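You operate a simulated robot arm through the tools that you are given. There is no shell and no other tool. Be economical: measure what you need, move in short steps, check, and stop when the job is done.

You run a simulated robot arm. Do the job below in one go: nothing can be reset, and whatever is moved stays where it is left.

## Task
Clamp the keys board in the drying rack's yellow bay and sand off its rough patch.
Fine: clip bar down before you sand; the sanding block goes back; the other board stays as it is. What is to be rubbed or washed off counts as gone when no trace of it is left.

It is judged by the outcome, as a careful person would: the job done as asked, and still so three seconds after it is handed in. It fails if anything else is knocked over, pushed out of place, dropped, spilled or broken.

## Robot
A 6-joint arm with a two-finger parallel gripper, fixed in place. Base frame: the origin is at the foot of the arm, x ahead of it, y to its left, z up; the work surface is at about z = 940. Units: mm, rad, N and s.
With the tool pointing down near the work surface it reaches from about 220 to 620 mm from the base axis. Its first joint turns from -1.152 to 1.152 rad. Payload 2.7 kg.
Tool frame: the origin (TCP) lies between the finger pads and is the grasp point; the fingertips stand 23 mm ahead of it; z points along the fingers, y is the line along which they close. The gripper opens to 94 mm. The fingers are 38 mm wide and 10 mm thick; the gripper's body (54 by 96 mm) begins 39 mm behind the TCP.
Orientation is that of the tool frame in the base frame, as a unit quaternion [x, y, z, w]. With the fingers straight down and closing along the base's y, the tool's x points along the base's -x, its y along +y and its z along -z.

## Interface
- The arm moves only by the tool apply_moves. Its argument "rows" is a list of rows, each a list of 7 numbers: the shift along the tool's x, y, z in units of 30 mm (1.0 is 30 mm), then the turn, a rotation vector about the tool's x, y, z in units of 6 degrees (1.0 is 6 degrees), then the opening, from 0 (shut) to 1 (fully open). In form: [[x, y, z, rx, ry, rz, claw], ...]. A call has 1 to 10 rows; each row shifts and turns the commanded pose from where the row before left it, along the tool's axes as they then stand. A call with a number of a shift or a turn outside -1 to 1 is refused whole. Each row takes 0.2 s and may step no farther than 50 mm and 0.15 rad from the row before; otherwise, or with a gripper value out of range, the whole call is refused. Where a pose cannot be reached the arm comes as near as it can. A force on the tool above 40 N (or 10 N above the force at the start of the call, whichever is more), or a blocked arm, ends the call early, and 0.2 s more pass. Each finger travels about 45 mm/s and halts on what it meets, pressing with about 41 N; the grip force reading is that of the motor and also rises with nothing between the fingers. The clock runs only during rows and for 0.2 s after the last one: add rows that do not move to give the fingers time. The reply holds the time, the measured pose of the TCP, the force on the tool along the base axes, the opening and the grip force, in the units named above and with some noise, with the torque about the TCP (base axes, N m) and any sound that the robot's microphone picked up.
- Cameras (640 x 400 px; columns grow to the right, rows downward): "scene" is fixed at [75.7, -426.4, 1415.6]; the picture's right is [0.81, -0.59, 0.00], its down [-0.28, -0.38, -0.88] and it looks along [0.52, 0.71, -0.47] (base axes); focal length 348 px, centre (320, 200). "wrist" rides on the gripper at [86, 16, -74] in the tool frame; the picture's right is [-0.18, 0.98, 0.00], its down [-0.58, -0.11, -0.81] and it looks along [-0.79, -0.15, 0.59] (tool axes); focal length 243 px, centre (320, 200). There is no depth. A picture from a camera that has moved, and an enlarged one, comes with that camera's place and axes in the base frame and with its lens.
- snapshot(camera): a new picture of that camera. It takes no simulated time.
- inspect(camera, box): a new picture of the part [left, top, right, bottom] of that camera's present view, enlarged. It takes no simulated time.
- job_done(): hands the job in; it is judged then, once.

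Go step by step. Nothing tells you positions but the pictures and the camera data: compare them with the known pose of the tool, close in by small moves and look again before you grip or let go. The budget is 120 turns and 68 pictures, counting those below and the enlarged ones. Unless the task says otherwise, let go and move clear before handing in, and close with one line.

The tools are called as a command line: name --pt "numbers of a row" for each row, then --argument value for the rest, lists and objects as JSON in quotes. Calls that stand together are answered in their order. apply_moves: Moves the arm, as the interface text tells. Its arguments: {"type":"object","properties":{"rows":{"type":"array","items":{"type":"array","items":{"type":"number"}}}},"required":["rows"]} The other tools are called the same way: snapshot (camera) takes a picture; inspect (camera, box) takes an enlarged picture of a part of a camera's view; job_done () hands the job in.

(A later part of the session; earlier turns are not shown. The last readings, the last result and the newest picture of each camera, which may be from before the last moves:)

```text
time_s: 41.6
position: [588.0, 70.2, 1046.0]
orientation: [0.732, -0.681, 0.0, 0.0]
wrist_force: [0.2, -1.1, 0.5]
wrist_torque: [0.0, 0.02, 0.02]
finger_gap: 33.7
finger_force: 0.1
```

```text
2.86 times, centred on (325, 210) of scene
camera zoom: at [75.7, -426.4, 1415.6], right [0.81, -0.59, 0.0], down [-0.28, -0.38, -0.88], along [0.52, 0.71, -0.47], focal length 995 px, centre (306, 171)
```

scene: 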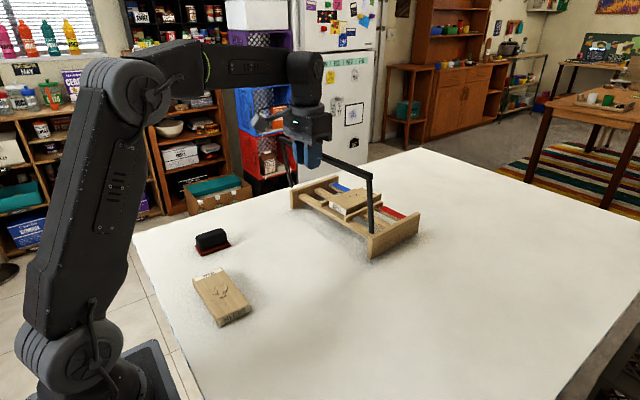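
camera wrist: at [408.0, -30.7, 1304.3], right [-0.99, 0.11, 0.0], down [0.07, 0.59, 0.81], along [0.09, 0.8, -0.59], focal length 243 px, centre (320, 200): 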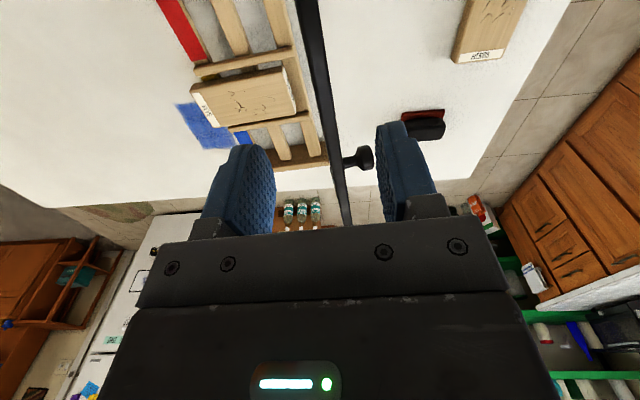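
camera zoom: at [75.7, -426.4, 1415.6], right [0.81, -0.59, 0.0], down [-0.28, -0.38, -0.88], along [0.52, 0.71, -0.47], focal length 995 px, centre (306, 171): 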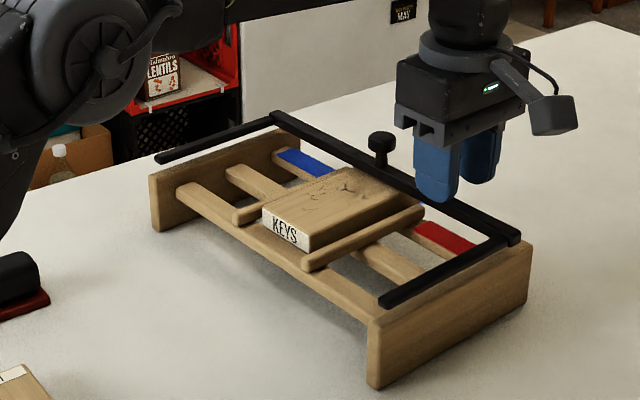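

The bar has come down onto the board's labelled end. I rise clear and check.

apply_moves --pt "0 0 -0.8 0 0 0 0.5" --pt "0 0 -0.8 0 0 0 0.5" --pt "0 0.8 -0.8 0 0 0 0.5" --pt "0 0.9 -0.8 0 0 0 0.5" --pt "0 0.9 -0.6 0 0 0 0.5" --pt "0 0.9 -0.6 0 0 0 0.5"

inspect --camera "scene" --box '[290, 160, 400, 250]'

```text
time_s: 43.0
position: [481.9, 63.2, 1180.0]
orientation: [0.732, -0.681, 0.0, 0.0]
wrist_force: [-0.3, -0.1, -0.7]
wrist_torque: [0.0, 0.0, -0.04]
finger_gap: 47.1
finger_force: 0.0
```

```text
4.44 times, centred on (345, 205) of scene
camera zoom: at [75.7, -426.4, 1415.6], right [0.81, -0.59, 0.0], down [-0.28, -0.38, -0.88], along [0.52, 0.71, -0.47], focal length 1548 px, centre (209, 178)
```

zoom: 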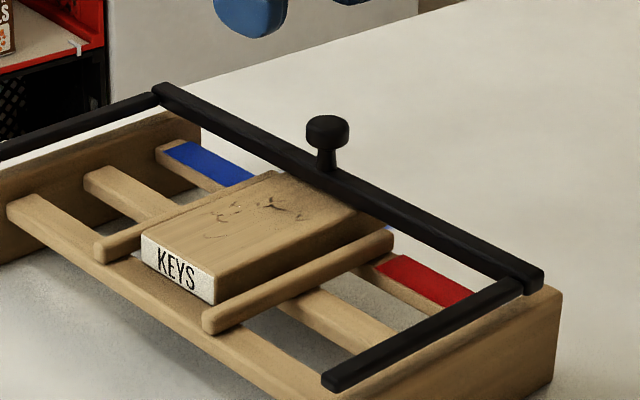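

The bar is down across the board's labelled end, with the patch exposed (x≈490–550). I now turn the gripper back and fetch the sanding block near (264, 252).

apply_moves --pt "0 0 0 0 0 1 0.8" --pt "0 0 0 0 0 1 0.8" --pt "0 0 0 0 0 1 0.8" --pt "0 0 0 0 0 1 0.8" --pt "0 0 0 0 0 1 0.8" --pt "0 0 0 0 0 1 0.8" --pt "0 0 0 0 0 1 0.8" --pt "0 0 0 0 0 1 0.8" --pt "0 0 0 0 0 1 0.8" --pt "0 0 0 0 0 1 0.8"

apply_moves --pt "0 0 0 0 0 1 0.8" --pt "0 0 0 0 0 1 0.8" --pt "0 0 0 0 0 1 0.8" --pt "0 0 0 0 0 1 0.8" --pt "0 0 0 0 0 1 0.8" --pt "0 0 0 0 0 0.65 0.8"

apply_moves --pt "0.9 0.78 0 0 0 0 0.8" --pt "0.9 0.78 0 0 0 0 0.8" --pt "0.9 0.78 0 0 0 0 0.8" --pt "0.9 0.78 0 0 0 0 0.8" --pt "0.9 0.78 0 0 0 0 0.8" --pt "0.9 0.78 0 0 0 0 0.8" --pt "0.9 0.78 0.4 0 0 0 0.8" --pt "0.97 0.84 0.4 0 0 0 0.8"

snapshot --camera "wrist"

```text
time_s: 45.2
position: [483.7, 64.9, 1179.6]
orientation: [-0.292, 0.956, 0.0, -0.001]
wrist_force: [0.0, 0.7, 0.3]
wrist_torque: [-0.01, -0.06, 0.04]
finger_gap: 75.3
finger_force: 0.1
```

```text
time_s: 46.6
position: [483.2, 62.9, 1178.6]
orientation: [-0.001, 1.0, 0.0, 0.0]
wrist_force: [0.9, -0.2, 0.0]
wrist_torque: [-0.01, 0.03, 0.02]
finger_gap: 75.3
finger_force: 0.0
```

```text
time_s: 48.4
position: [262.9, 252.6, 1155.7]
orientation: [-0.001, 1.0, 0.0, 0.0]
wrist_force: [-0.7, 0.2, 0.7]
wrist_torque: [0.0, -0.01, 0.0]
finger_gap: 75.2
finger_force: 0.1
```

```text
27 pictures are left
camera wrist: at [175.7, 267.7, 1229.9], right [0.18, 0.98, 0.0], down [0.58, -0.11, 0.81], along [0.79, -0.15, -0.59], focal length 243 px, centre (320, 200)
```

wrist: 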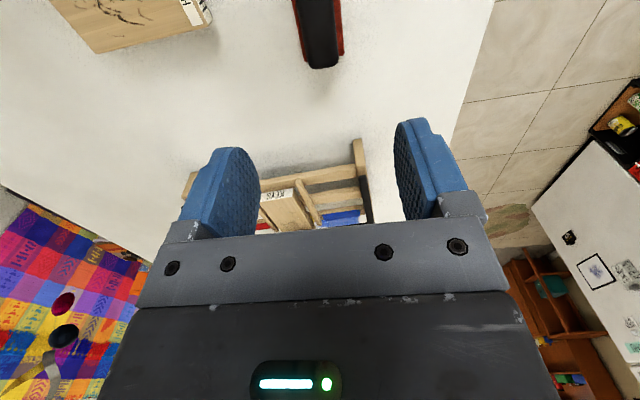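

The block is centred near (265, 250), aligned with the base axes, and its handle is about 32 mm wide. I descend partway and check.

apply_moves --pt "-0.07 -0.09 0.9 0 0 0 0.8" --pt "0 0 0.9 0 0 0 0.8" --pt "0 0 0.9 0 0 0 0.75" --pt "0 0 0.9 0 0 0 0.7" --pt "0 0 0.9 0 0 0 0.7" --pt "0 0 0.5 0 0 0 0.7"

inspect --camera "scene" --box '[160, 180, 280, 280]'

snapshot --camera "wrist"

```text
time_s: 49.8
position: [267.2, 248.7, 1005.0]
orientation: [-0.001, 1.0, 0.0, 0.0]
wrist_force: [-0.8, -1.2, -0.8]
wrist_torque: [-0.01, 0.01, -0.01]
finger_gap: 65.9
finger_force: 0.2
```

```text
4.00 times, centred on (220, 230) of scene
camera zoom: at [75.7, -426.4, 1415.6], right [0.81, -0.59, 0.0], down [-0.28, -0.38, -0.88], along [0.52, 0.71, -0.47], focal length 1393 px, centre (720, 80)
```

zoom: 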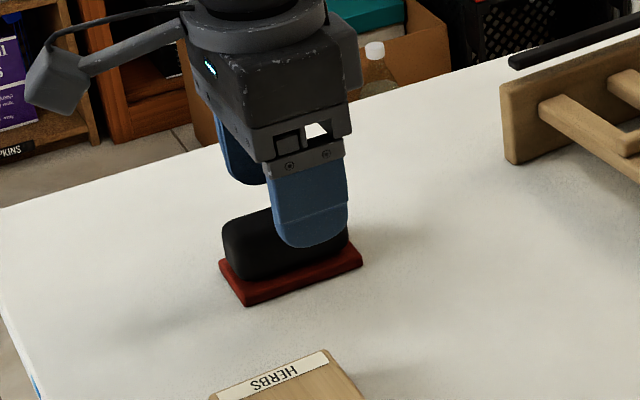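

```text
25 pictures are left
camera wrist: at [180.0, 263.3, 1079.3], right [0.18, 0.98, 0.0], down [0.58, -0.11, 0.81], along [0.79, -0.15, -0.59], focal length 243 px, centre (320, 200)
```

wrist: 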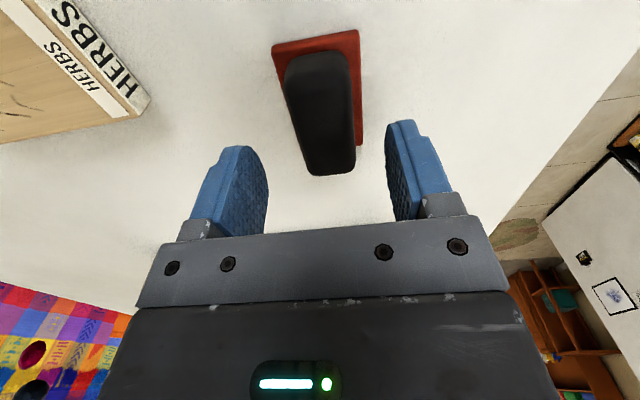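

A small correction, then I descend to the handle and close.

apply_moves --pt "0.13 0.06 0.5 0 0 0 0.7" --pt "0 0 0.53 0 0 0 0.7" --pt "0 0 0 0 0 0 0.5" --pt "0 0 0 0 0 0 0.3" --pt "0 0 0 0 0 0 0.2" --pt "0 0 0 0 0 0 0.2"

inspect --camera "scene" --box '[160, 180, 280, 280]'

```text
time_s: 51.2
position: [263.3, 250.7, 975.4]
orientation: [-0.002, 1.0, 0.0, 0.0]
wrist_force: [-0.2, 0.3, 0.3]
wrist_torque: [0.05, 0.03, 0.0]
finger_gap: 31.7
finger_force: 41.1
```

```text
4.00 times, centred on (220, 230) of scene
camera zoom: at [75.7, -426.4, 1415.6], right [0.81, -0.59, 0.0], down [-0.28, -0.38, -0.88], along [0.52, 0.71, -0.47], focal length 1393 px, centre (720, 80)
```

zoom: 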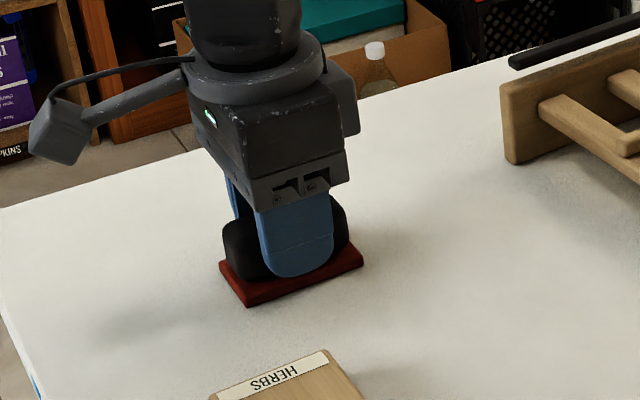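

The block is gripped. I lift it and carry it over the board.

apply_moves --pt "0 0 -0.5 0 0 0 0.2" --pt "0 0 -0.9 0 0 0 0.2" --pt "0 0 -0.9 0 0 0 0.2" --pt "0 0 -0.9 0 0 0 0.2" --pt "0 0 -0.9 0 0 0 0.2" --pt "0 0 -0.9 0 0 0 0.2"

apply_moves --pt "-0.89 -0.38 0 0 0 0 0.2" --pt "-0.89 -0.38 0 0 0 0 0.2" --pt "-0.89 -0.38 0 0 0 0 0.2" --pt "-0.89 -0.38 0 0 0 0 0.2" --pt "-0.89 -0.38 0 0 0 0 0.2" --pt "-0.89 -0.38 0 0 0 0 0.2" --pt "-0.89 -0.38 0 0 0 0 0.2" --pt "-0.89 -0.38 0 0 0 0 0.2" --pt "-0.89 -0.38 0 0 0 0 0.2" --pt "0 0 0.9 0 0 -0.67 0.2"

snapshot --camera "wrist"

inspect --camera "scene" --box '[270, 130, 410, 250]'

```text
time_s: 52.6
position: [261.7, 251.9, 1124.1]
orientation: [-0.001, 1.0, 0.0, -0.001]
wrist_force: [0.4, -0.5, -1.2]
wrist_torque: [-0.02, -0.01, 0.01]
finger_gap: 31.3
finger_force: 41.0
```

```text
time_s: 54.8
position: [503.4, 150.0, 1096.8]
orientation: [-0.037, 0.999, 0.0, 0.001]
wrist_force: [-0.8, -0.7, -1.1]
wrist_torque: [-0.04, 0.01, 0.02]
finger_gap: 31.5
finger_force: 41.3
```

```text
23 pictures are left
camera wrist: at [415.1, 158.7, 1171.0], right [0.11, 0.99, 0.0], down [0.59, -0.07, 0.81], along [0.8, -0.09, -0.59], focal length 243 px, centre (320, 200)
```

wrist: 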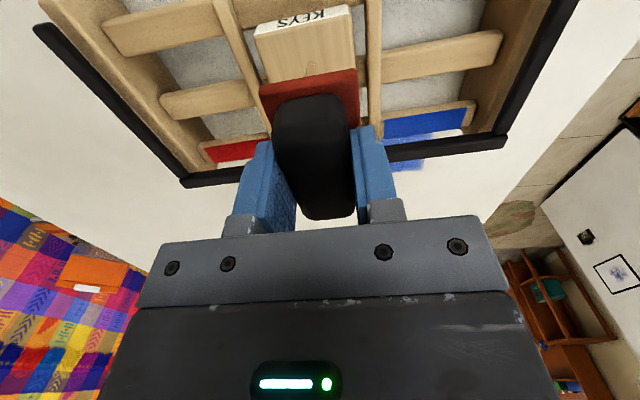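

```text
3.33 times, centred on (340, 190) of scene
camera zoom: at [75.7, -426.4, 1415.6], right [0.81, -0.59, 0.0], down [-0.28, -0.38, -0.88], along [0.52, 0.71, -0.47], focal length 1161 px, centre (253, 233)
```

zoom: 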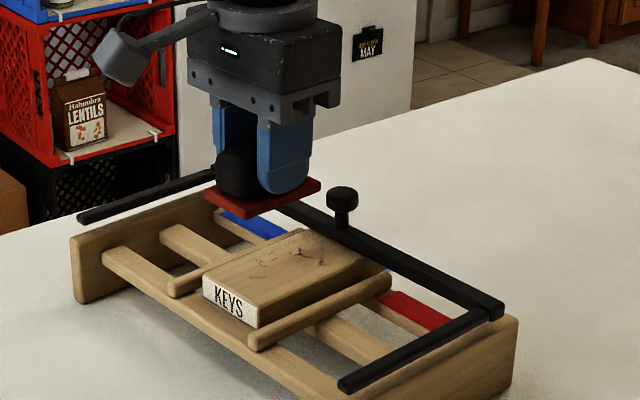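

The block hovers over the board, clear of bar and knob. I lower to near contact.

apply_moves --pt "0 -0.1 0.6 0 0 0 0.2" --pt "0 0 0.6 0 0 0 0.2" --pt "0 0 0.5 0 0 0 0.2" --pt "0 0 0.1 0 0 0 0.2" --pt "0 0 0 0 0 0 0.2"

apply_moves --pt "0 0 0.07 0 0 0 0.2" --pt "0 0 0.07 0 0 0 0.2"

apply_moves --pt "0 0 0.05 0 0 0 0.2" --pt "0 0 0 0 0 0 0.2"

```text
time_s: 56.0
position: [504.5, 145.9, 1043.0]
orientation: [-0.037, 0.999, -0.001, 0.0]
wrist_force: [0.1, -0.3, -0.7]
wrist_torque: [-0.01, 0.02, 0.01]
finger_gap: 31.3
finger_force: 41.1
```

```text
time_s: 56.6
position: [503.3, 146.1, 1039.9]
orientation: [-0.037, 0.999, 0.0, 0.0]
wrist_force: [0.5, 1.4, -1.2]
wrist_torque: [0.0, -0.04, 0.01]
finger_gap: 31.4
finger_force: 40.9
```

```text
time_s: 57.2
position: [502.4, 145.3, 1037.7]
orientation: [-0.037, 0.999, 0.0, 0.0]
wrist_force: [-0.5, 0.2, -1.2]
wrist_torque: [-0.02, 0.01, -0.01]
finger_gap: 31.4
finger_force: 41.6
```

Not touching yet; I step on.

apply_moves --pt "0 0 0.05 0 0 0 0.2" --pt "0 0 0 0 0 0 0.2"

apply_moves --pt "0 0 0.04 0 0 0 0.2" --pt "0 0 0 0 0 0 0.2"

```text
time_s: 57.8
position: [505.6, 146.3, 1036.5]
orientation: [-0.037, 0.999, 0.001, 0.001]
wrist_force: [-2.1, -0.2, 5.1]
wrist_torque: [-0.02, 0.22, 0.03]
finger_gap: 31.4
finger_force: 41.0
```

```text
time_s: 58.4
position: [503.8, 146.5, 1036.0]
orientation: [-0.037, 0.999, 0.001, 0.002]
wrist_force: [-1.6, 1.2, 15.8]
wrist_torque: [-0.01, 0.43, -0.03]
finger_gap: 31.4
finger_force: 40.5
```

In contact at about 16 N. I ease slightly and rub back and forth along the board.

apply_moves --pt "-0.15 0 -0.01 0 0 0 0.2" --pt "-0.2 0 0 0 0 0 0.2" --pt "0.3 0 0 0 0 0 0.2" --pt "0.3 0 0 0 0 0 0.2" --pt "0.3 0 0 0 0 0 0.2" --pt "-0.3 0 0 0 0 0 0.2" --pt "-0.3 0 0 0 0 0 0.2" --pt "-0.3 0 0 0 0 0 0.2"

inspect --camera "scene" --box '[270, 130, 410, 250]'

```text
time_s: 60.2
position: [513.9, 146.7, 1037.2]
orientation: [-0.036, 0.999, 0.0, 0.0]
wrist_force: [-10.5, -0.4, 24.5]
wrist_torque: [-0.02, 0.34, 0.07]
finger_gap: 31.4
finger_force: 41.1
```

```text
3.33 times, centred on (340, 190) of scene
camera zoom: at [74.9, -426.5, 1415.6], right [0.81, -0.59, 0.0], down [-0.28, -0.38, -0.88], along [0.52, 0.71, -0.47], focal length 1161 px, centre (253, 233)
```

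zoom: 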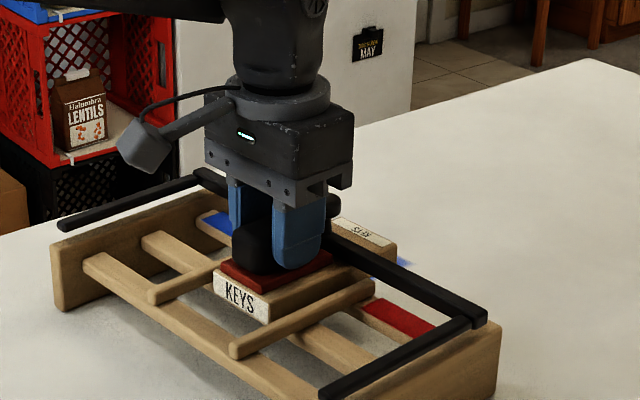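

The rack crept back and the board slid forward in the bay: too much pressing force. I lift off and look before correcting.

apply_moves --pt "0 0 -0.3 0 0 0 0.2" --pt "0.4 0 -0.8 0 0 0 0.2" --pt "0.8 0 -0.9 0 0 0 0.2" --pt "0.9 0 -0.6 0 0 0 0.2" --pt "0.9 0 0 0 0 0 0.2"

inspect --camera "scene" --box '[270, 140, 410, 260]'

snapshot --camera "wrist"

```text
time_s: 61.4
position: [424.7, 138.5, 1111.6]
orientation: [-0.036, 0.999, 0.0, 0.001]
wrist_force: [-0.1, -0.3, -1.0]
wrist_torque: [0.0, 0.01, 0.0]
finger_gap: 31.2
finger_force: 41.0
```

```text
3.33 times, centred on (340, 200) of scene
camera zoom: at [75.7, -426.4, 1415.6], right [0.81, -0.59, 0.0], down [-0.28, -0.38, -0.88], along [0.52, 0.71, -0.47], focal length 1161 px, centre (253, 200)
```

zoom: 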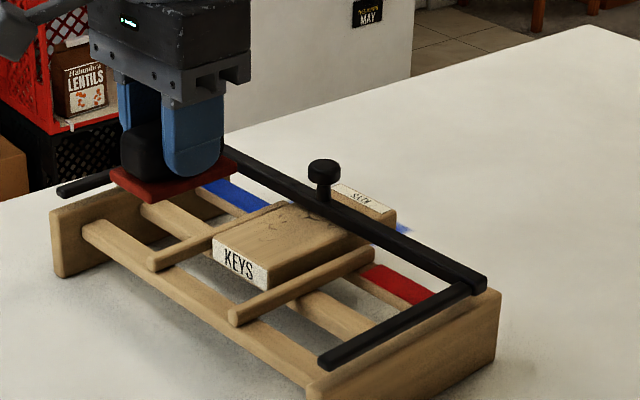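

```text
19 pictures are left
camera wrist: at [336.0, 147.9, 1187.4], right [0.11, 0.99, 0.0], down [0.59, -0.07, 0.81], along [0.8, -0.09, -0.59], focal length 243 px, centre (320, 200)
```

wrist: 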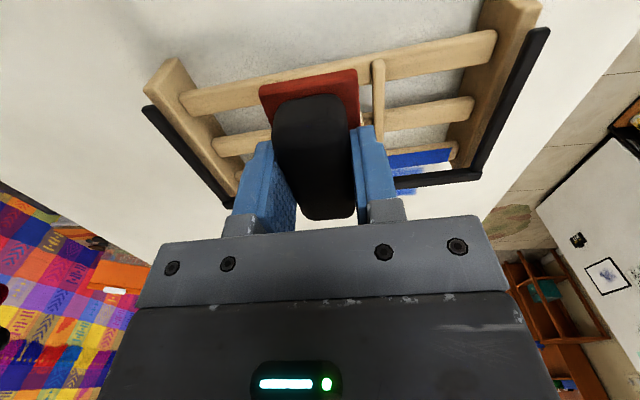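

The board needs moving about 29 mm back in the bay and the rack about 20 mm forward. First I return the block to its spot so the gripper is free.

apply_moves --pt "0 0 0 0 0 0.67 0.2" --pt "0.77 0.536 0 0 0 0 0.2" --pt "0.77 0.536 0 0 0 0 0.2" --pt "0.77 0.536 0 0 0 0 0.2" --pt "0.77 0.536 0 0 0 0 0.2" --pt "0.77 0.536 0 0 0 0 0.2" --pt "0.77 0.536 0 0 0 0 0.2" --pt "0.77 0.536 0 0 0 0 0.2"

apply_moves --pt "0 0 0.9 0 0 0 0.2" --pt "0 0 0.9 0 0 0 0.2" --pt "0 0 0.9 0 0 0 0.2" --pt "0 0 0.9 0 0 0 0.2" --pt "0 0 0.7 0 0 0 0.2" --pt "0 0 0 0 0 0 0.2"

```text
time_s: 63.2
position: [262.4, 253.0, 1114.1]
orientation: [-0.002, 1.0, 0.0, 0.0]
wrist_force: [-0.2, 0.2, -1.0]
wrist_torque: [0.03, -0.02, 0.0]
finger_gap: 31.4
finger_force: 41.2
```

```text
time_s: 64.6
position: [262.9, 252.5, 984.7]
orientation: [-0.002, 1.0, 0.0, -0.001]
wrist_force: [0.6, 0.8, -0.8]
wrist_torque: [0.03, 0.01, 0.0]
finger_gap: 31.5
finger_force: 41.0
```

I lower the block the last bit and release it.

apply_moves --pt "0 -0.05 0.2 0 0 0 0.2" --pt "0 0 0.08 0 0 0 0.2" --pt "0 0 0 0 0 0 0.2"

apply_moves --pt "0 0 0.05 0 0 0 0.2" --pt "0 0 0 0 0 0 0.2"

```text
time_s: 65.4
position: [262.7, 250.8, 975.0]
orientation: [-0.002, 1.0, 0.0, 0.0]
wrist_force: [-0.1, 0.3, -1.2]
wrist_torque: [-0.01, 0.01, 0.0]
finger_gap: 31.4
finger_force: 41.0
```

```text
time_s: 66.0
position: [262.6, 251.4, 974.7]
orientation: [-0.001, 1.0, 0.001, 0.001]
wrist_force: [0.1, -4.6, 12.7]
wrist_torque: [-0.19, 0.16, 0.01]
finger_gap: 31.6
finger_force: 40.8
```

apply_moves --pt "0 0 -0.03 0 0 0 0.35" --pt "0 0 0 0 0 0 0.55" --pt "0 0 0 0 0 0 0.75" --pt "0 0 -0.8 0 0 0 0.8" --pt "0 0 -0.9 0 0 0 0.8" --pt "0 0 -0.9 0 0 0 0.8" --pt "0 0 -0.9 0 0 0 0.8" --pt "0 0 -0.9 0 0 0 0.8"

apply_moves --pt "-0.868 -0.39 0 0 0 0 0.8" --pt "-0.868 -0.39 0 0 0 0 0.8" --pt "-0.868 -0.39 0 0 0 0 0.8" --pt "-0.868 -0.39 0 0 0 0 0.8" --pt "-0.868 -0.39 0 0 0 0 0.8" --pt "-0.868 -0.39 0 0 0 0 0.8" --pt "-0.868 -0.39 0 0 0 0 0.8" --pt "-0.868 -0.39 0 0 0 0 0.8" --pt "-0.868 -0.39 0 0 0 0 0.8" --pt "0 0 0.4 0 0 -0.67 0.8"

snapshot --camera "wrist"

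```text
time_s: 67.8
position: [262.0, 251.3, 1108.2]
orientation: [-0.001, 1.0, 0.001, 0.0]
wrist_force: [-0.3, 0.4, 0.1]
wrist_torque: [0.0, 0.01, 0.0]
finger_gap: 75.3
finger_force: 0.1
```

```text
time_s: 70.0
position: [496.1, 147.4, 1094.0]
orientation: [-0.037, 0.999, 0.0, 0.0]
wrist_force: [0.2, -0.6, 0.0]
wrist_torque: [-0.01, 0.0, 0.0]
finger_gap: 75.0
finger_force: 0.1
```

```text
18 pictures are left
camera wrist: at [408.5, 156.4, 1169.9], right [0.11, 0.99, 0.0], down [0.59, -0.07, 0.81], along [0.8, -0.09, -0.59], focal length 243 px, centre (320, 200)
```

wrist: 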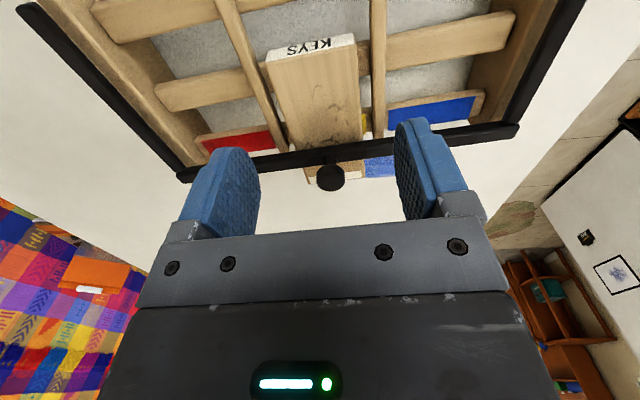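

The board's front end is at x≈475 and the bar is near 550. I'll grip the board by its sides, lift it a few millimetres (the hinged bar rides along), and draw it back.

apply_moves --pt "0 -0.1 0.7 0 0 0 0.8" --pt "0 0 0.7 0 0 0 0.8" --pt "0 0 0.7 0 0 0 0.8" --pt "0 0 0.42 0 0 0 0.75" --pt "0 0 0 0 0 0 0.65" --pt "0 0 0 0 0 0 0.55" --pt "0 0 0 0 0 0 0.55"

inspect --camera "scene" --box '[270, 140, 410, 260]'

```text
time_s: 71.6
position: [496.1, 144.8, 1017.9]
orientation: [-0.036, 0.999, -0.001, 0.0]
wrist_force: [-0.9, 0.6, -0.2]
wrist_torque: [0.03, 0.04, -0.02]
finger_gap: 60.8
finger_force: 41.0
```

```text
3.33 times, centred on (340, 200) of scene
camera zoom: at [75.7, -426.4, 1415.6], right [0.81, -0.59, 0.0], down [-0.28, -0.38, -0.88], along [0.52, 0.71, -0.47], focal length 1161 px, centre (253, 200)
```

zoom: 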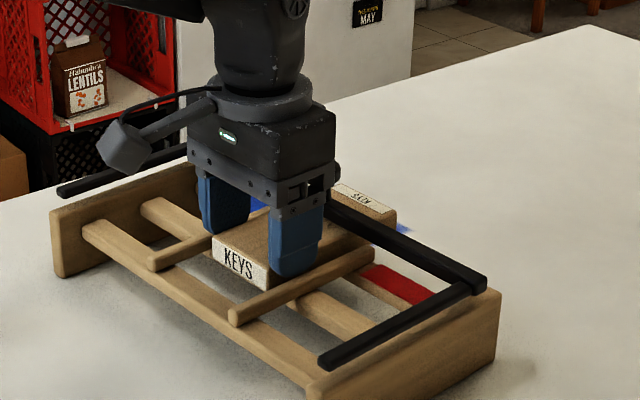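

Gripped. I lift 6 mm and test.

apply_moves --pt "0 0 -0.1 0 0 0 0.55" --pt "0 0 -0.1 0 0 0 0.55" --pt "0 0 0 0 0 0 0.55"

apply_moves --pt "0.2 0 0 0 0 0 0.55" --pt "0.2 0 0 0 0 0 0.55" --pt "0.2 0 0 0 0 0 0.55"

inspect --camera "scene" --box '[270, 140, 410, 260]'

```text
time_s: 72.4
position: [497.6, 143.5, 1024.2]
orientation: [-0.037, 0.999, 0.0, 0.0]
wrist_force: [0.0, 0.3, -1.7]
wrist_torque: [0.0, 0.08, -0.01]
finger_gap: 60.9
finger_force: 41.1
```

```text
time_s: 73.2
position: [478.7, 142.0, 1025.5]
orientation: [-0.036, 0.999, 0.0, 0.0]
wrist_force: [0.1, -0.4, -1.1]
wrist_torque: [0.0, 0.07, -0.02]
finger_gap: 61.1
finger_force: 42.0
```

```text
3.33 times, centred on (340, 200) of scene
camera zoom: at [75.7, -426.4, 1415.6], right [0.81, -0.59, 0.0], down [-0.28, -0.38, -0.88], along [0.52, 0.71, -0.47], focal length 1161 px, centre (253, 200)
```

zoom: 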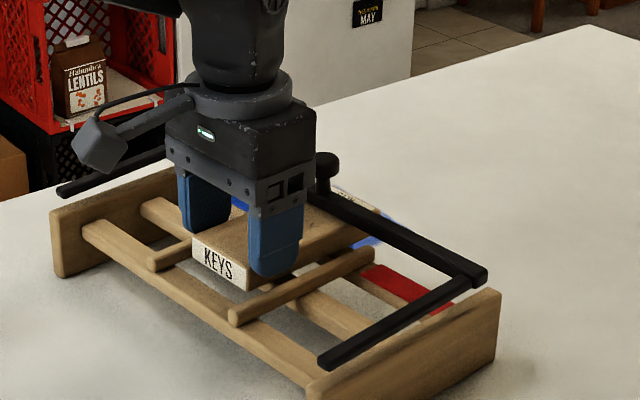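

The rack stays while the board slides back under the riding bar. I draw it 16 mm more and set it down.

apply_moves --pt "0.27 0 0 0 0 0 0.55" --pt "0.27 0 0 0 0 0 0.55" --pt "0 0 0.1 0 0 0 0.55" --pt "0 0 0.1 0 0 0 0.55" --pt "0 0 0.03 0 0 0 0.55" --pt "0 0 0 0 0 0 0.55"

apply_moves --pt "0 0 0 0 0 0 0.68" --pt "0 0 0 0 0 0 0.72" --pt "0 0 0 0 0 0 0.75" --pt "0 0 -0.7 0 0 0 0.75" --pt "0 0 -0.9 0 0 0 0.75" --pt "0.9 0 -0.9 0 0 0 0.6"

inspect --camera "scene" --box '[270, 140, 410, 260]'

snapshot --camera "wrist"

```text
time_s: 74.6
position: [461.8, 141.4, 1018.3]
orientation: [-0.036, 0.999, 0.001, 0.001]
wrist_force: [-0.5, -0.5, -0.4]
wrist_torque: [-0.01, 0.06, -0.02]
finger_gap: 61.0
finger_force: 41.1
```

```text
time_s: 76.0
position: [435.3, 137.9, 1091.6]
orientation: [-0.036, 0.999, 0.0, 0.0]
wrist_force: [0.5, 1.0, 0.5]
wrist_torque: [0.01, 0.01, -0.01]
finger_gap: 56.5
finger_force: 0.1
```

```text
3.33 times, centred on (340, 200) of scene
camera zoom: at [75.7, -426.4, 1415.6], right [0.81, -0.59, 0.0], down [-0.28, -0.38, -0.88], along [0.52, 0.71, -0.47], focal length 1161 px, centre (253, 200)
```

zoom: 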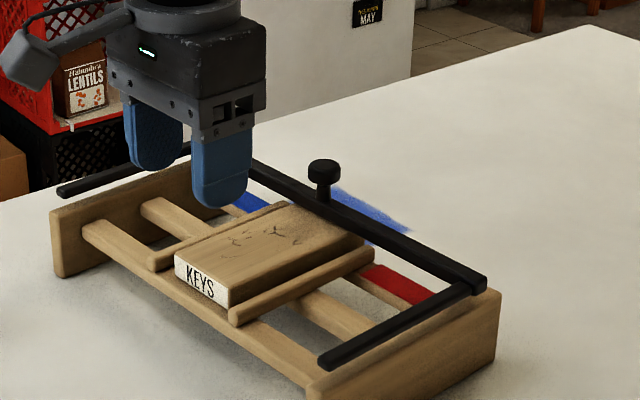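

```text
14 pictures are left
camera wrist: at [347.5, 147.9, 1166.4], right [0.11, 0.99, 0.0], down [0.59, -0.07, 0.81], along [0.8, -0.09, -0.59], focal length 243 px, centre (320, 200)
```

wrist: 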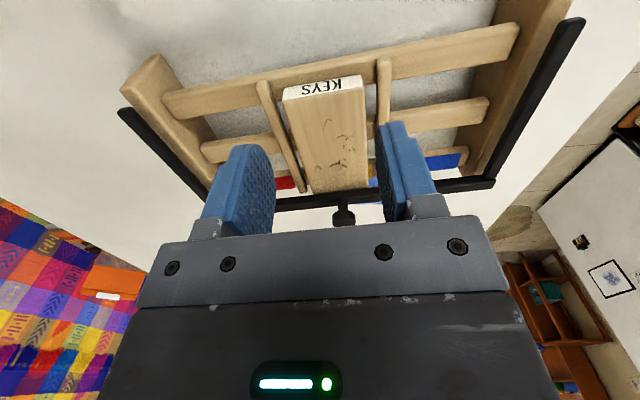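

The board is well seated, with the patch clear of the bar. I fetch the block again from where I left it.

apply_moves --pt "0 0 -0.5 0 0 0.67 0.8" --pt "0.822 0.54 0 0 0 0 0.8" --pt "0.822 0.54 0 0 0 0 0.8" --pt "0.822 0.54 0 0 0 0 0.8" --pt "0.822 0.54 0 0 0 0 0.8" --pt "0.822 0.54 0 0 0 0 0.8" --pt "0.822 0.54 0 0 0 0 0.8" --pt "0.822 0.54 0 0 0 0 0.8"

apply_moves --pt "0 0 0.9 0 0 0 0.8" --pt "0 0 0.9 0 0 0 0.8" --pt "0 0 0.9 0 0 0 0.8" --pt "0 0 0.7 0 0 0 0.8" --pt "0 0 0 0 0 0 0.8"

```text
time_s: 77.8
position: [263.4, 250.6, 1107.3]
orientation: [-0.002, 1.0, -0.001, 0.0]
wrist_force: [0.0, -0.4, 0.7]
wrist_torque: [0.02, -0.05, 0.03]
finger_gap: 75.4
finger_force: 0.1
```

```text
time_s: 79.0
position: [261.7, 252.4, 1004.4]
orientation: [-0.002, 1.0, 0.0, 0.0]
wrist_force: [0.9, -0.8, -0.7]
wrist_torque: [0.0, -0.04, -0.02]
finger_gap: 75.0
finger_force: 0.1
```

apply_moves --pt "0 0 0.5 0 0 0 0.7" --pt "0 0 0.47 0 0 0 0.7" --pt "0 0 0 0 0 0 0.5" --pt "0 0 0 0 0 0 0.3" --pt "0 0 0 0 0 0 0.2" --pt "0 0 0 0 0 0 0.2"

apply_moves --pt "0 0 -0.5 0 0 0 0.2" --pt "0 0 -0.9 0 0 0 0.2" --pt "0 0 -0.9 0 0 0 0.2" --pt "0 0 -0.9 0 0 0 0.2" --pt "0 0 -0.9 0 0 0 0.2"

apply_moves --pt "-0.86 -0.405 0 0 0 0 0.2" --pt "-0.86 -0.405 0 0 0 0 0.2" --pt "-0.86 -0.405 0 0 0 0 0.2" --pt "-0.86 -0.405 0 0 0 0 0.2" --pt "-0.86 -0.405 0 0 0 0 0.2" --pt "-0.86 -0.405 0 0 0 0 0.2" --pt "-0.86 -0.405 0 0 0 0 0.2" --pt "-0.86 -0.405 0 0 0 0 0.2" --pt "-0.86 -0.405 0 0 0 0 0.2" --pt "0 0 0.5 0 0 -0.67 0.2"

```text
time_s: 80.4
position: [262.7, 252.0, 976.5]
orientation: [-0.002, 1.0, 0.0, 0.0]
wrist_force: [0.1, -0.7, 0.6]
wrist_torque: [0.01, -0.02, 0.01]
finger_gap: 31.5
finger_force: 41.5
```

```text
time_s: 81.6
position: [262.9, 252.0, 1099.0]
orientation: [-0.002, 1.0, 0.0, 0.0]
wrist_force: [0.0, 0.3, -0.5]
wrist_torque: [-0.01, -0.01, -0.01]
finger_gap: 31.5
finger_force: 40.8
```

```text
time_s: 83.8
position: [495.4, 140.4, 1085.8]
orientation: [-0.036, 0.999, 0.0, 0.0]
wrist_force: [0.2, 0.6, -0.9]
wrist_torque: [0.01, 0.02, 0.0]
finger_gap: 31.4
finger_force: 41.0
```

The block is above the patch. I lower it close to the board.

apply_moves --pt "0.05 0.1 0.6 0 0 0 0.2" --pt "0 0 0.6 0 0 0 0.2" --pt "0 0 0.3 0 0 0 0.2" --pt "0 0 0 0 0 0 0.2"

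apply_moves --pt "0 0 0.04 0 0 0 0.2" --pt "0 0 0 0 0 0 0.2"

apply_moves --pt "0 0 0.04 0 0 0 0.2" --pt "0 0 0 0 0 0 0.2"

```text
time_s: 84.8
position: [493.8, 146.6, 1039.2]
orientation: [-0.037, 0.999, 0.001, 0.0]
wrist_force: [1.0, 0.1, -1.9]
wrist_torque: [-0.02, -0.01, 0.02]
finger_gap: 31.5
finger_force: 40.7
```

```text
time_s: 85.4
position: [492.6, 145.3, 1038.9]
orientation: [-0.036, 0.999, 0.001, 0.0]
wrist_force: [-1.1, 0.5, -0.6]
wrist_torque: [0.01, -0.04, -0.02]
finger_gap: 31.2
finger_force: 41.4
```

```text
time_s: 86.0
position: [493.4, 146.5, 1037.3]
orientation: [-0.036, 0.999, 0.0, 0.0]
wrist_force: [-2.6, -0.8, 4.1]
wrist_torque: [0.0, 0.17, -0.03]
finger_gap: 31.4
finger_force: 41.0
```

Light contact of about 5 N. I rub with short gentle strokes and watch the forces.

apply_moves --pt "-0.2 0 0 0 0 0 0.2" --pt "0.2 0 0 0 0 0 0.2" --pt "0.2 0 0 0 0 0 0.2" --pt "-0.2 0 0 0 0 0 0.2"

inspect --camera "scene" --box '[270, 140, 410, 260]'

```text
time_s: 87.0
position: [491.6, 145.8, 1037.9]
orientation: [-0.036, 0.999, 0.0, 0.0]
wrist_force: [-2.9, 0.9, 4.9]
wrist_torque: [0.05, -0.03, 0.03]
finger_gap: 31.4
finger_force: 41.4
```

```text
3.33 times, centred on (340, 200) of scene
camera zoom: at [75.5, -426.4, 1415.6], right [0.81, -0.59, 0.0], down [-0.28, -0.38, -0.88], along [0.52, 0.71, -0.47], focal length 1161 px, centre (253, 200)
```

zoom: 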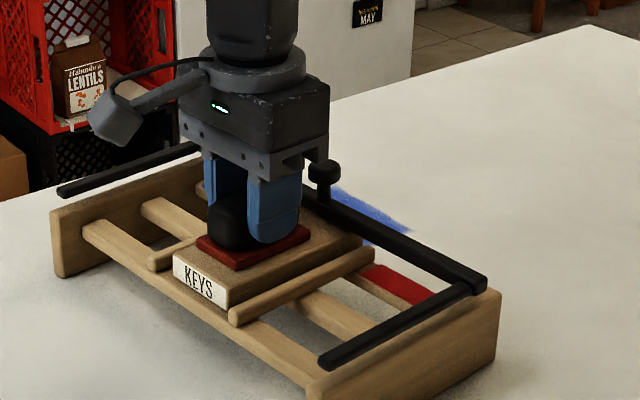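

The rack and board stay put and the block slides. I continue with longer gentle strokes covering the whole patch.

apply_moves --pt "-0.35 0 0 0 0 0 0.2" --pt "0.35 0.1 0 0 0 0 0.2" --pt "0.35 0 0 0 0 0 0.2" --pt "-0.35 -0.1 0 0 0 0 0.2" --pt "-0.35 -0.1 0 0 0 0 0.2" --pt "0.35 0 0 0 0 0 0.2" --pt "0.35 0 0 0 0 0 0.2" --pt "-0.35 0.1 0 0 0 0 0.2" --pt "-0.35 0.1 0 0 0 0 0.2" --pt "0.35 -0.1 0 0 0 0 0.2"

apply_moves --pt "-0.35 0 0 0 0 0 0.2" --pt "0.35 0.1 0 0 0 0 0.2" --pt "0.35 0 0 0 0 0 0.2" --pt "-0.35 -0.1 0 0 0 0 0.2" --pt "-0.35 -0.1 0 0 0 0 0.2" --pt "0.35 0 0 0 0 0 0.2" --pt "0.35 0 0 0 0 0 0.2" --pt "-0.35 0.1 0 0 0 0 0.2" --pt "-0.35 0.1 0 0 0 0 0.2" --pt "0.35 -0.1 0 0 0 0 0.2"

inspect --camera "scene" --box '[270, 140, 410, 260]'

```text
time_s: 89.2
position: [494.2, 146.1, 1039.1]
orientation: [-0.036, 0.999, 0.0, -0.001]
wrist_force: [2.3, 1.6, 5.9]
wrist_torque: [0.06, -0.2, 0.02]
finger_gap: 31.6
finger_force: 41.3
```

```text
time_s: 91.4
position: [493.4, 145.3, 1037.0]
orientation: [-0.037, 0.999, 0.0, 0.002]
wrist_force: [3.4, 0.8, 5.9]
wrist_torque: [0.06, 0.06, -0.03]
finger_gap: 31.6
finger_force: 41.0
```

```text
3.33 times, centred on (340, 200) of scene
camera zoom: at [75.7, -426.4, 1415.6], right [0.81, -0.59, 0.0], down [-0.28, -0.38, -0.88], along [0.52, 0.71, -0.47], focal length 1161 px, centre (253, 200)
```

zoom: 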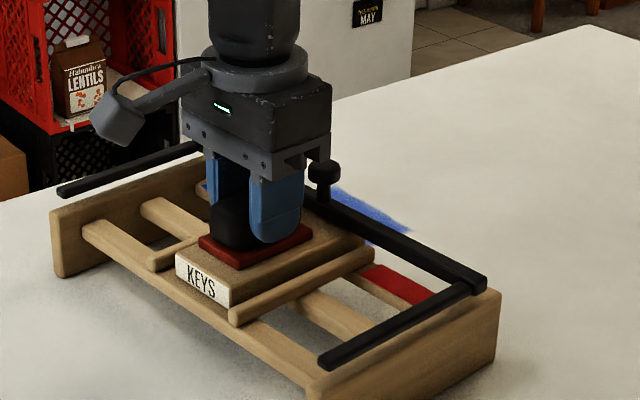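

All stable. I do two more rounds and then lift to see the patch.

apply_moves --pt "-0.35 0 0 0 0 0 0.2" --pt "0.35 0.1 0 0 0 0 0.2" --pt "0.45 0 0 0 0 0 0.2" --pt "-0.45 -0.1 0 0 0 0 0.2" --pt "-0.35 -0.1 0 0 0 0 0.2" --pt "0.35 0 0 0 0 0 0.2" --pt "0.45 0 0 0 0 0 0.2" --pt "-0.45 0.1 0 0 0 0 0.2" --pt "-0.35 0.1 0 0 0 0 0.2" --pt "0.35 -0.1 0 0 0 0 0.2"

apply_moves --pt "0 0 -0.5 0 0 0 0.2" --pt "0.5 0 -0.8 0 0 0 0.2" --pt "0.9 0 -0.8 0 0 0 0.2" --pt "0.9 0 -0.3 0 0 0 0.2" --pt "0.9 0 0 0 0 0 0.2"

inspect --camera "scene" --box '[290, 170, 370, 240]'

```text
time_s: 93.6
position: [492.9, 146.4, 1038.9]
orientation: [-0.036, 0.999, 0.001, 0.0]
wrist_force: [0.9, 0.0, -1.4]
wrist_torque: [0.0, -0.01, -0.02]
finger_gap: 31.2
finger_force: 40.9
```

```text
time_s: 94.8
position: [397.8, 138.0, 1109.6]
orientation: [-0.037, 0.999, 0.0, 0.0]
wrist_force: [-0.2, 0.3, -0.4]
wrist_torque: [-0.04, -0.02, 0.02]
finger_gap: 31.5
finger_force: 41.3
```

```text
5.71 times, centred on (330, 205) of scene
camera zoom: at [75.7, -426.4, 1415.6], right [0.81, -0.59, 0.0], down [-0.28, -0.38, -0.88], along [0.52, 0.71, -0.47], focal length 1991 px, centre (263, 171)
```

zoom: 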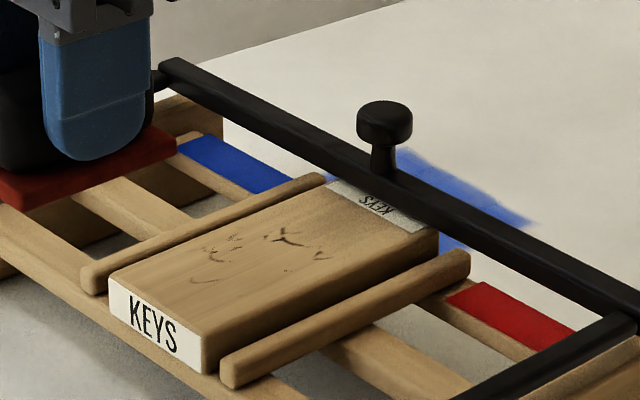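

The light strokes shifted the board about 10 mm back and the marks are only fading. I'll press a bit more, use the block to drag the board forward again, then rub across (along y), where the dividers hold the board.

apply_moves --pt "-0.9 0 0 0 0 0 0.2" --pt "-0.9 0 0.5 0 0 0 0.2" --pt "-0.6 -0.05 0.6 0 0 0 0.2" --pt "-0.4 0 0.8 0 0 0 0.2" --pt "0 0 0.45 0 0 0 0.2" --pt "0 0 0 0 0 0 0.2"

apply_moves --pt "0 0 0.06 0 0 0 0.2" --pt "0 0 0 0 0 0 0.2"

```text
time_s: 96.2
position: [483.2, 144.3, 1038.9]
orientation: [-0.037, 0.999, 0.0, 0.0]
wrist_force: [0.2, -0.1, -1.3]
wrist_torque: [0.03, -0.03, -0.02]
finger_gap: 31.4
finger_force: 40.7
```

```text
time_s: 96.8
position: [481.5, 143.2, 1037.9]
orientation: [-0.037, 0.999, 0.0, 0.001]
wrist_force: [0.3, 0.9, 2.9]
wrist_torque: [-0.02, 0.11, 0.02]
finger_gap: 31.3
finger_force: 41.8
```

apply_moves --pt "0 0 0.045 0 0 0 0.2" --pt "-0.16 0 0 0 0 0 0.2" --pt "-0.16 0 0 0 0 0 0.2" --pt "-0.16 0 0 0 0 0 0.2" --pt "0 0 0 0 0 0 0.2"

inspect --camera "scene" --box '[270, 140, 410, 260]'

```text
time_s: 98.0
position: [497.4, 143.6, 1037.5]
orientation: [-0.037, 0.999, 0.0, 0.003]
wrist_force: [-9.3, -1.0, 25.6]
wrist_torque: [-0.1, 0.48, 0.0]
finger_gap: 31.4
finger_force: 41.1
```

```text
3.33 times, centred on (340, 200) of scene
camera zoom: at [75.0, -426.6, 1415.6], right [0.81, -0.59, 0.0], down [-0.28, -0.38, -0.88], along [0.52, 0.71, -0.47], focal length 1161 px, centre (253, 200)
```

zoom: 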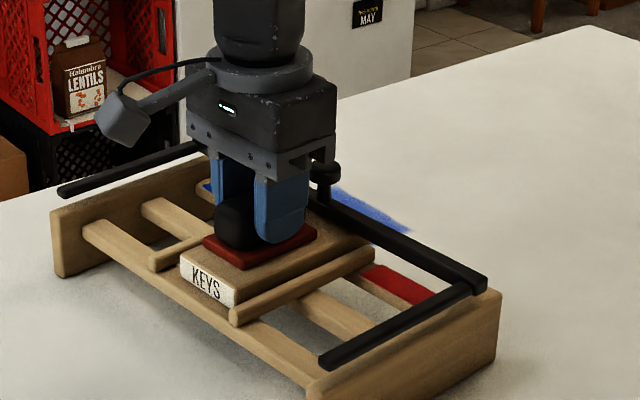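

The board is back under the bar with the rack unmoved. I ease pressure and rub across in y.

apply_moves --pt "0 0 -0.035 0 0 0 0.2" --pt "0 0.3 0 0 0 0 0.2" --pt "0 -0.3 0 0 0 0 0.2" --pt "0 -0.3 0 0 0 0 0.2" --pt "0 0.3 0 0 0 0 0.2" --pt "0 0.3 0 0 0 0 0.2" --pt "0 -0.3 0 0 0 0 0.2"

inspect --camera "scene" --box '[270, 140, 410, 260]'

```text
time_s: 99.6
position: [495.5, 143.8, 1039.2]
orientation: [-0.036, 0.999, 0.0, -0.001]
wrist_force: [-0.6, 0.5, 0.0]
wrist_torque: [0.06, -0.02, 0.05]
finger_gap: 31.3
finger_force: 40.6
```

```text
3.33 times, centred on (340, 200) of scene
camera zoom: at [75.7, -426.4, 1415.6], right [0.81, -0.59, 0.0], down [-0.28, -0.38, -0.88], along [0.52, 0.71, -0.47], focal length 1161 px, centre (253, 200)
```

zoom: 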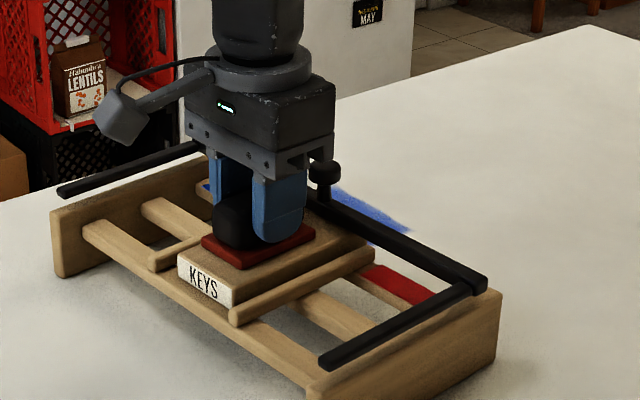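

Stable, but the contact is almost nil now. I add about 8 N and go on rubbing across.

apply_moves --pt "0 0 0.03 0 0 0 0.2" --pt "0 0.3 0 0 0 0 0.2" --pt "0 -0.3 0 0 0 0 0.2" --pt "0 -0.3 0 0 0 0 0.2" --pt "0 0.3 0 0 0 0 0.2" --pt "0 0.3 0 0 0 0 0.2" --pt "0 -0.3 0 0 0 0 0.2"

apply_moves --pt "0 0.3 0 0 0 0 0.2" --pt "0 -0.3 0 0 0 0 0.2" --pt "0 -0.3 0 0 0 0 0.2" --pt "0 0.3 0 0 0 0 0.2" --pt "0 0.3 0 0 0 0 0.2" --pt "0 -0.3 0 0 0 0 0.2"

inspect --camera "scene" --box '[270, 140, 410, 260]'

```text
time_s: 101.2
position: [496.5, 146.9, 1038.7]
orientation: [-0.036, 0.999, 0.0, 0.001]
wrist_force: [-1.2, 4.5, 6.6]
wrist_torque: [0.04, 0.08, -0.01]
finger_gap: 31.5
finger_force: 41.2
```

```text
time_s: 102.6
position: [495.9, 146.1, 1037.9]
orientation: [-0.038, 0.999, 0.001, 0.002]
wrist_force: [0.3, 6.1, 14.2]
wrist_torque: [0.07, 0.1, -0.05]
finger_gap: 31.5
finger_force: 41.2
```

```text
3.33 times, centred on (340, 200) of scene
camera zoom: at [75.4, -426.3, 1415.7], right [0.81, -0.59, 0.0], down [-0.28, -0.38, -0.88], along [0.52, 0.71, -0.47], focal length 1161 px, centre (253, 200)
```

zoom: 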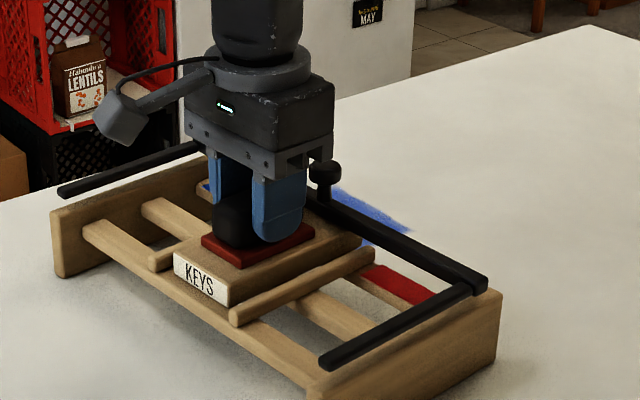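

Holding well. I continue cross strokes with a slightly larger amplitude.

apply_moves --pt "0 0.4 0 0 0 0 0.2" --pt "0 -0.4 0 0 0 0 0.2" --pt "0 -0.4 0 0 0 0 0.2" --pt "0 0.4 0 0 0 0 0.2" --pt "0 0.4 0 0 0 0 0.2" --pt "0 -0.4 0 0 0 0 0.2" --pt "0 -0.4 0 0 0 0 0.2" --pt "0 0.4 0 0 0 0 0.2"

apply_moves --pt "0 0.4 0 0 0 0 0.2" --pt "0 -0.4 0 0 0 0 0.2" --pt "0 -0.4 0 0 0 0 0.2" --pt "0 0.4 0 0 0 0 0.2" --pt "0 0.4 0 0 0 0 0.2" --pt "0 -0.4 0 0 0 0 0.2" --pt "0 -0.4 0 0 0 0 0.2" --pt "0 0.4 0 0 0 0 0.2"

apply_moves --pt "0 0 -0.5 0 0 0 0.2" --pt "0.5 0 -0.8 0 0 0 0.2" --pt "0.9 0 -0.8 0 0 0 0.2" --pt "0.9 0 -0.3 0 0 0 0.2" --pt "0.9 0 0 0 0 0 0.2"

inspect --camera "scene" --box '[290, 170, 370, 240]'

```text
time_s: 104.4
position: [495.7, 142.9, 1037.3]
orientation: [-0.036, 0.999, -0.001, 0.001]
wrist_force: [1.3, -10.9, 22.3]
wrist_torque: [-0.2, -0.02, -0.01]
finger_gap: 31.5
finger_force: 41.0
```

```text
time_s: 106.2
position: [496.8, 142.4, 1038.8]
orientation: [-0.036, 0.999, -0.001, 0.001]
wrist_force: [1.8, -11.0, 23.0]
wrist_torque: [-0.18, 0.05, 0.0]
finger_gap: 31.4
finger_force: 40.8
```

```text
time_s: 107.4
position: [400.6, 138.8, 1108.7]
orientation: [-0.037, 0.999, 0.0, 0.0]
wrist_force: [0.5, -0.6, -1.2]
wrist_torque: [0.02, 0.01, 0.0]
finger_gap: 31.3
finger_force: 40.7
```

```text
5.71 times, centred on (330, 205) of scene
camera zoom: at [75.7, -426.4, 1415.6], right [0.81, -0.59, 0.0], down [-0.28, -0.38, -0.88], along [0.52, 0.71, -0.47], focal length 1991 px, centre (263, 171)
```

zoom: 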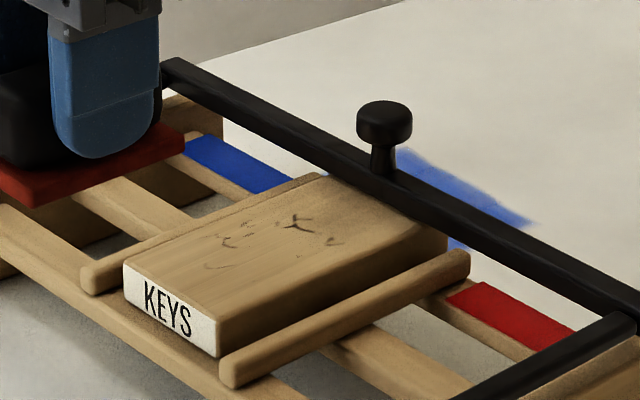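

The marks are clearly fading and nothing has shifted. I go back down for more cross strokes.

apply_moves --pt "-0.9 0 0 0 0 0 0.2" --pt "-0.9 0 0.4 0 0 0 0.2" --pt "-0.9 -0.03 0.7 0 0 0 0.2" --pt "-0.5 0 0.7 0 0 0 0.2" --pt "0 0 0.5 0 0 0 0.2" --pt "0 0 0.03 0 0 0 0.2" --pt "0 0 0 0 0 0 0.2"

apply_moves --pt "0 0 0.05 0 0 0 0.2" --pt "0 0 0 0 0 0 0.2"

```text
time_s: 109.0
position: [494.7, 143.6, 1038.1]
orientation: [-0.037, 0.999, 0.0, 0.001]
wrist_force: [0.5, -0.2, 0.0]
wrist_torque: [-0.03, -0.02, 0.02]
finger_gap: 31.5
finger_force: 40.7
```

```text
time_s: 109.6
position: [496.8, 143.0, 1037.7]
orientation: [-0.037, 0.999, 0.0, 0.001]
wrist_force: [-4.8, -2.1, 11.6]
wrist_torque: [-0.06, 0.13, 0.02]
finger_gap: 31.3
finger_force: 41.2
```

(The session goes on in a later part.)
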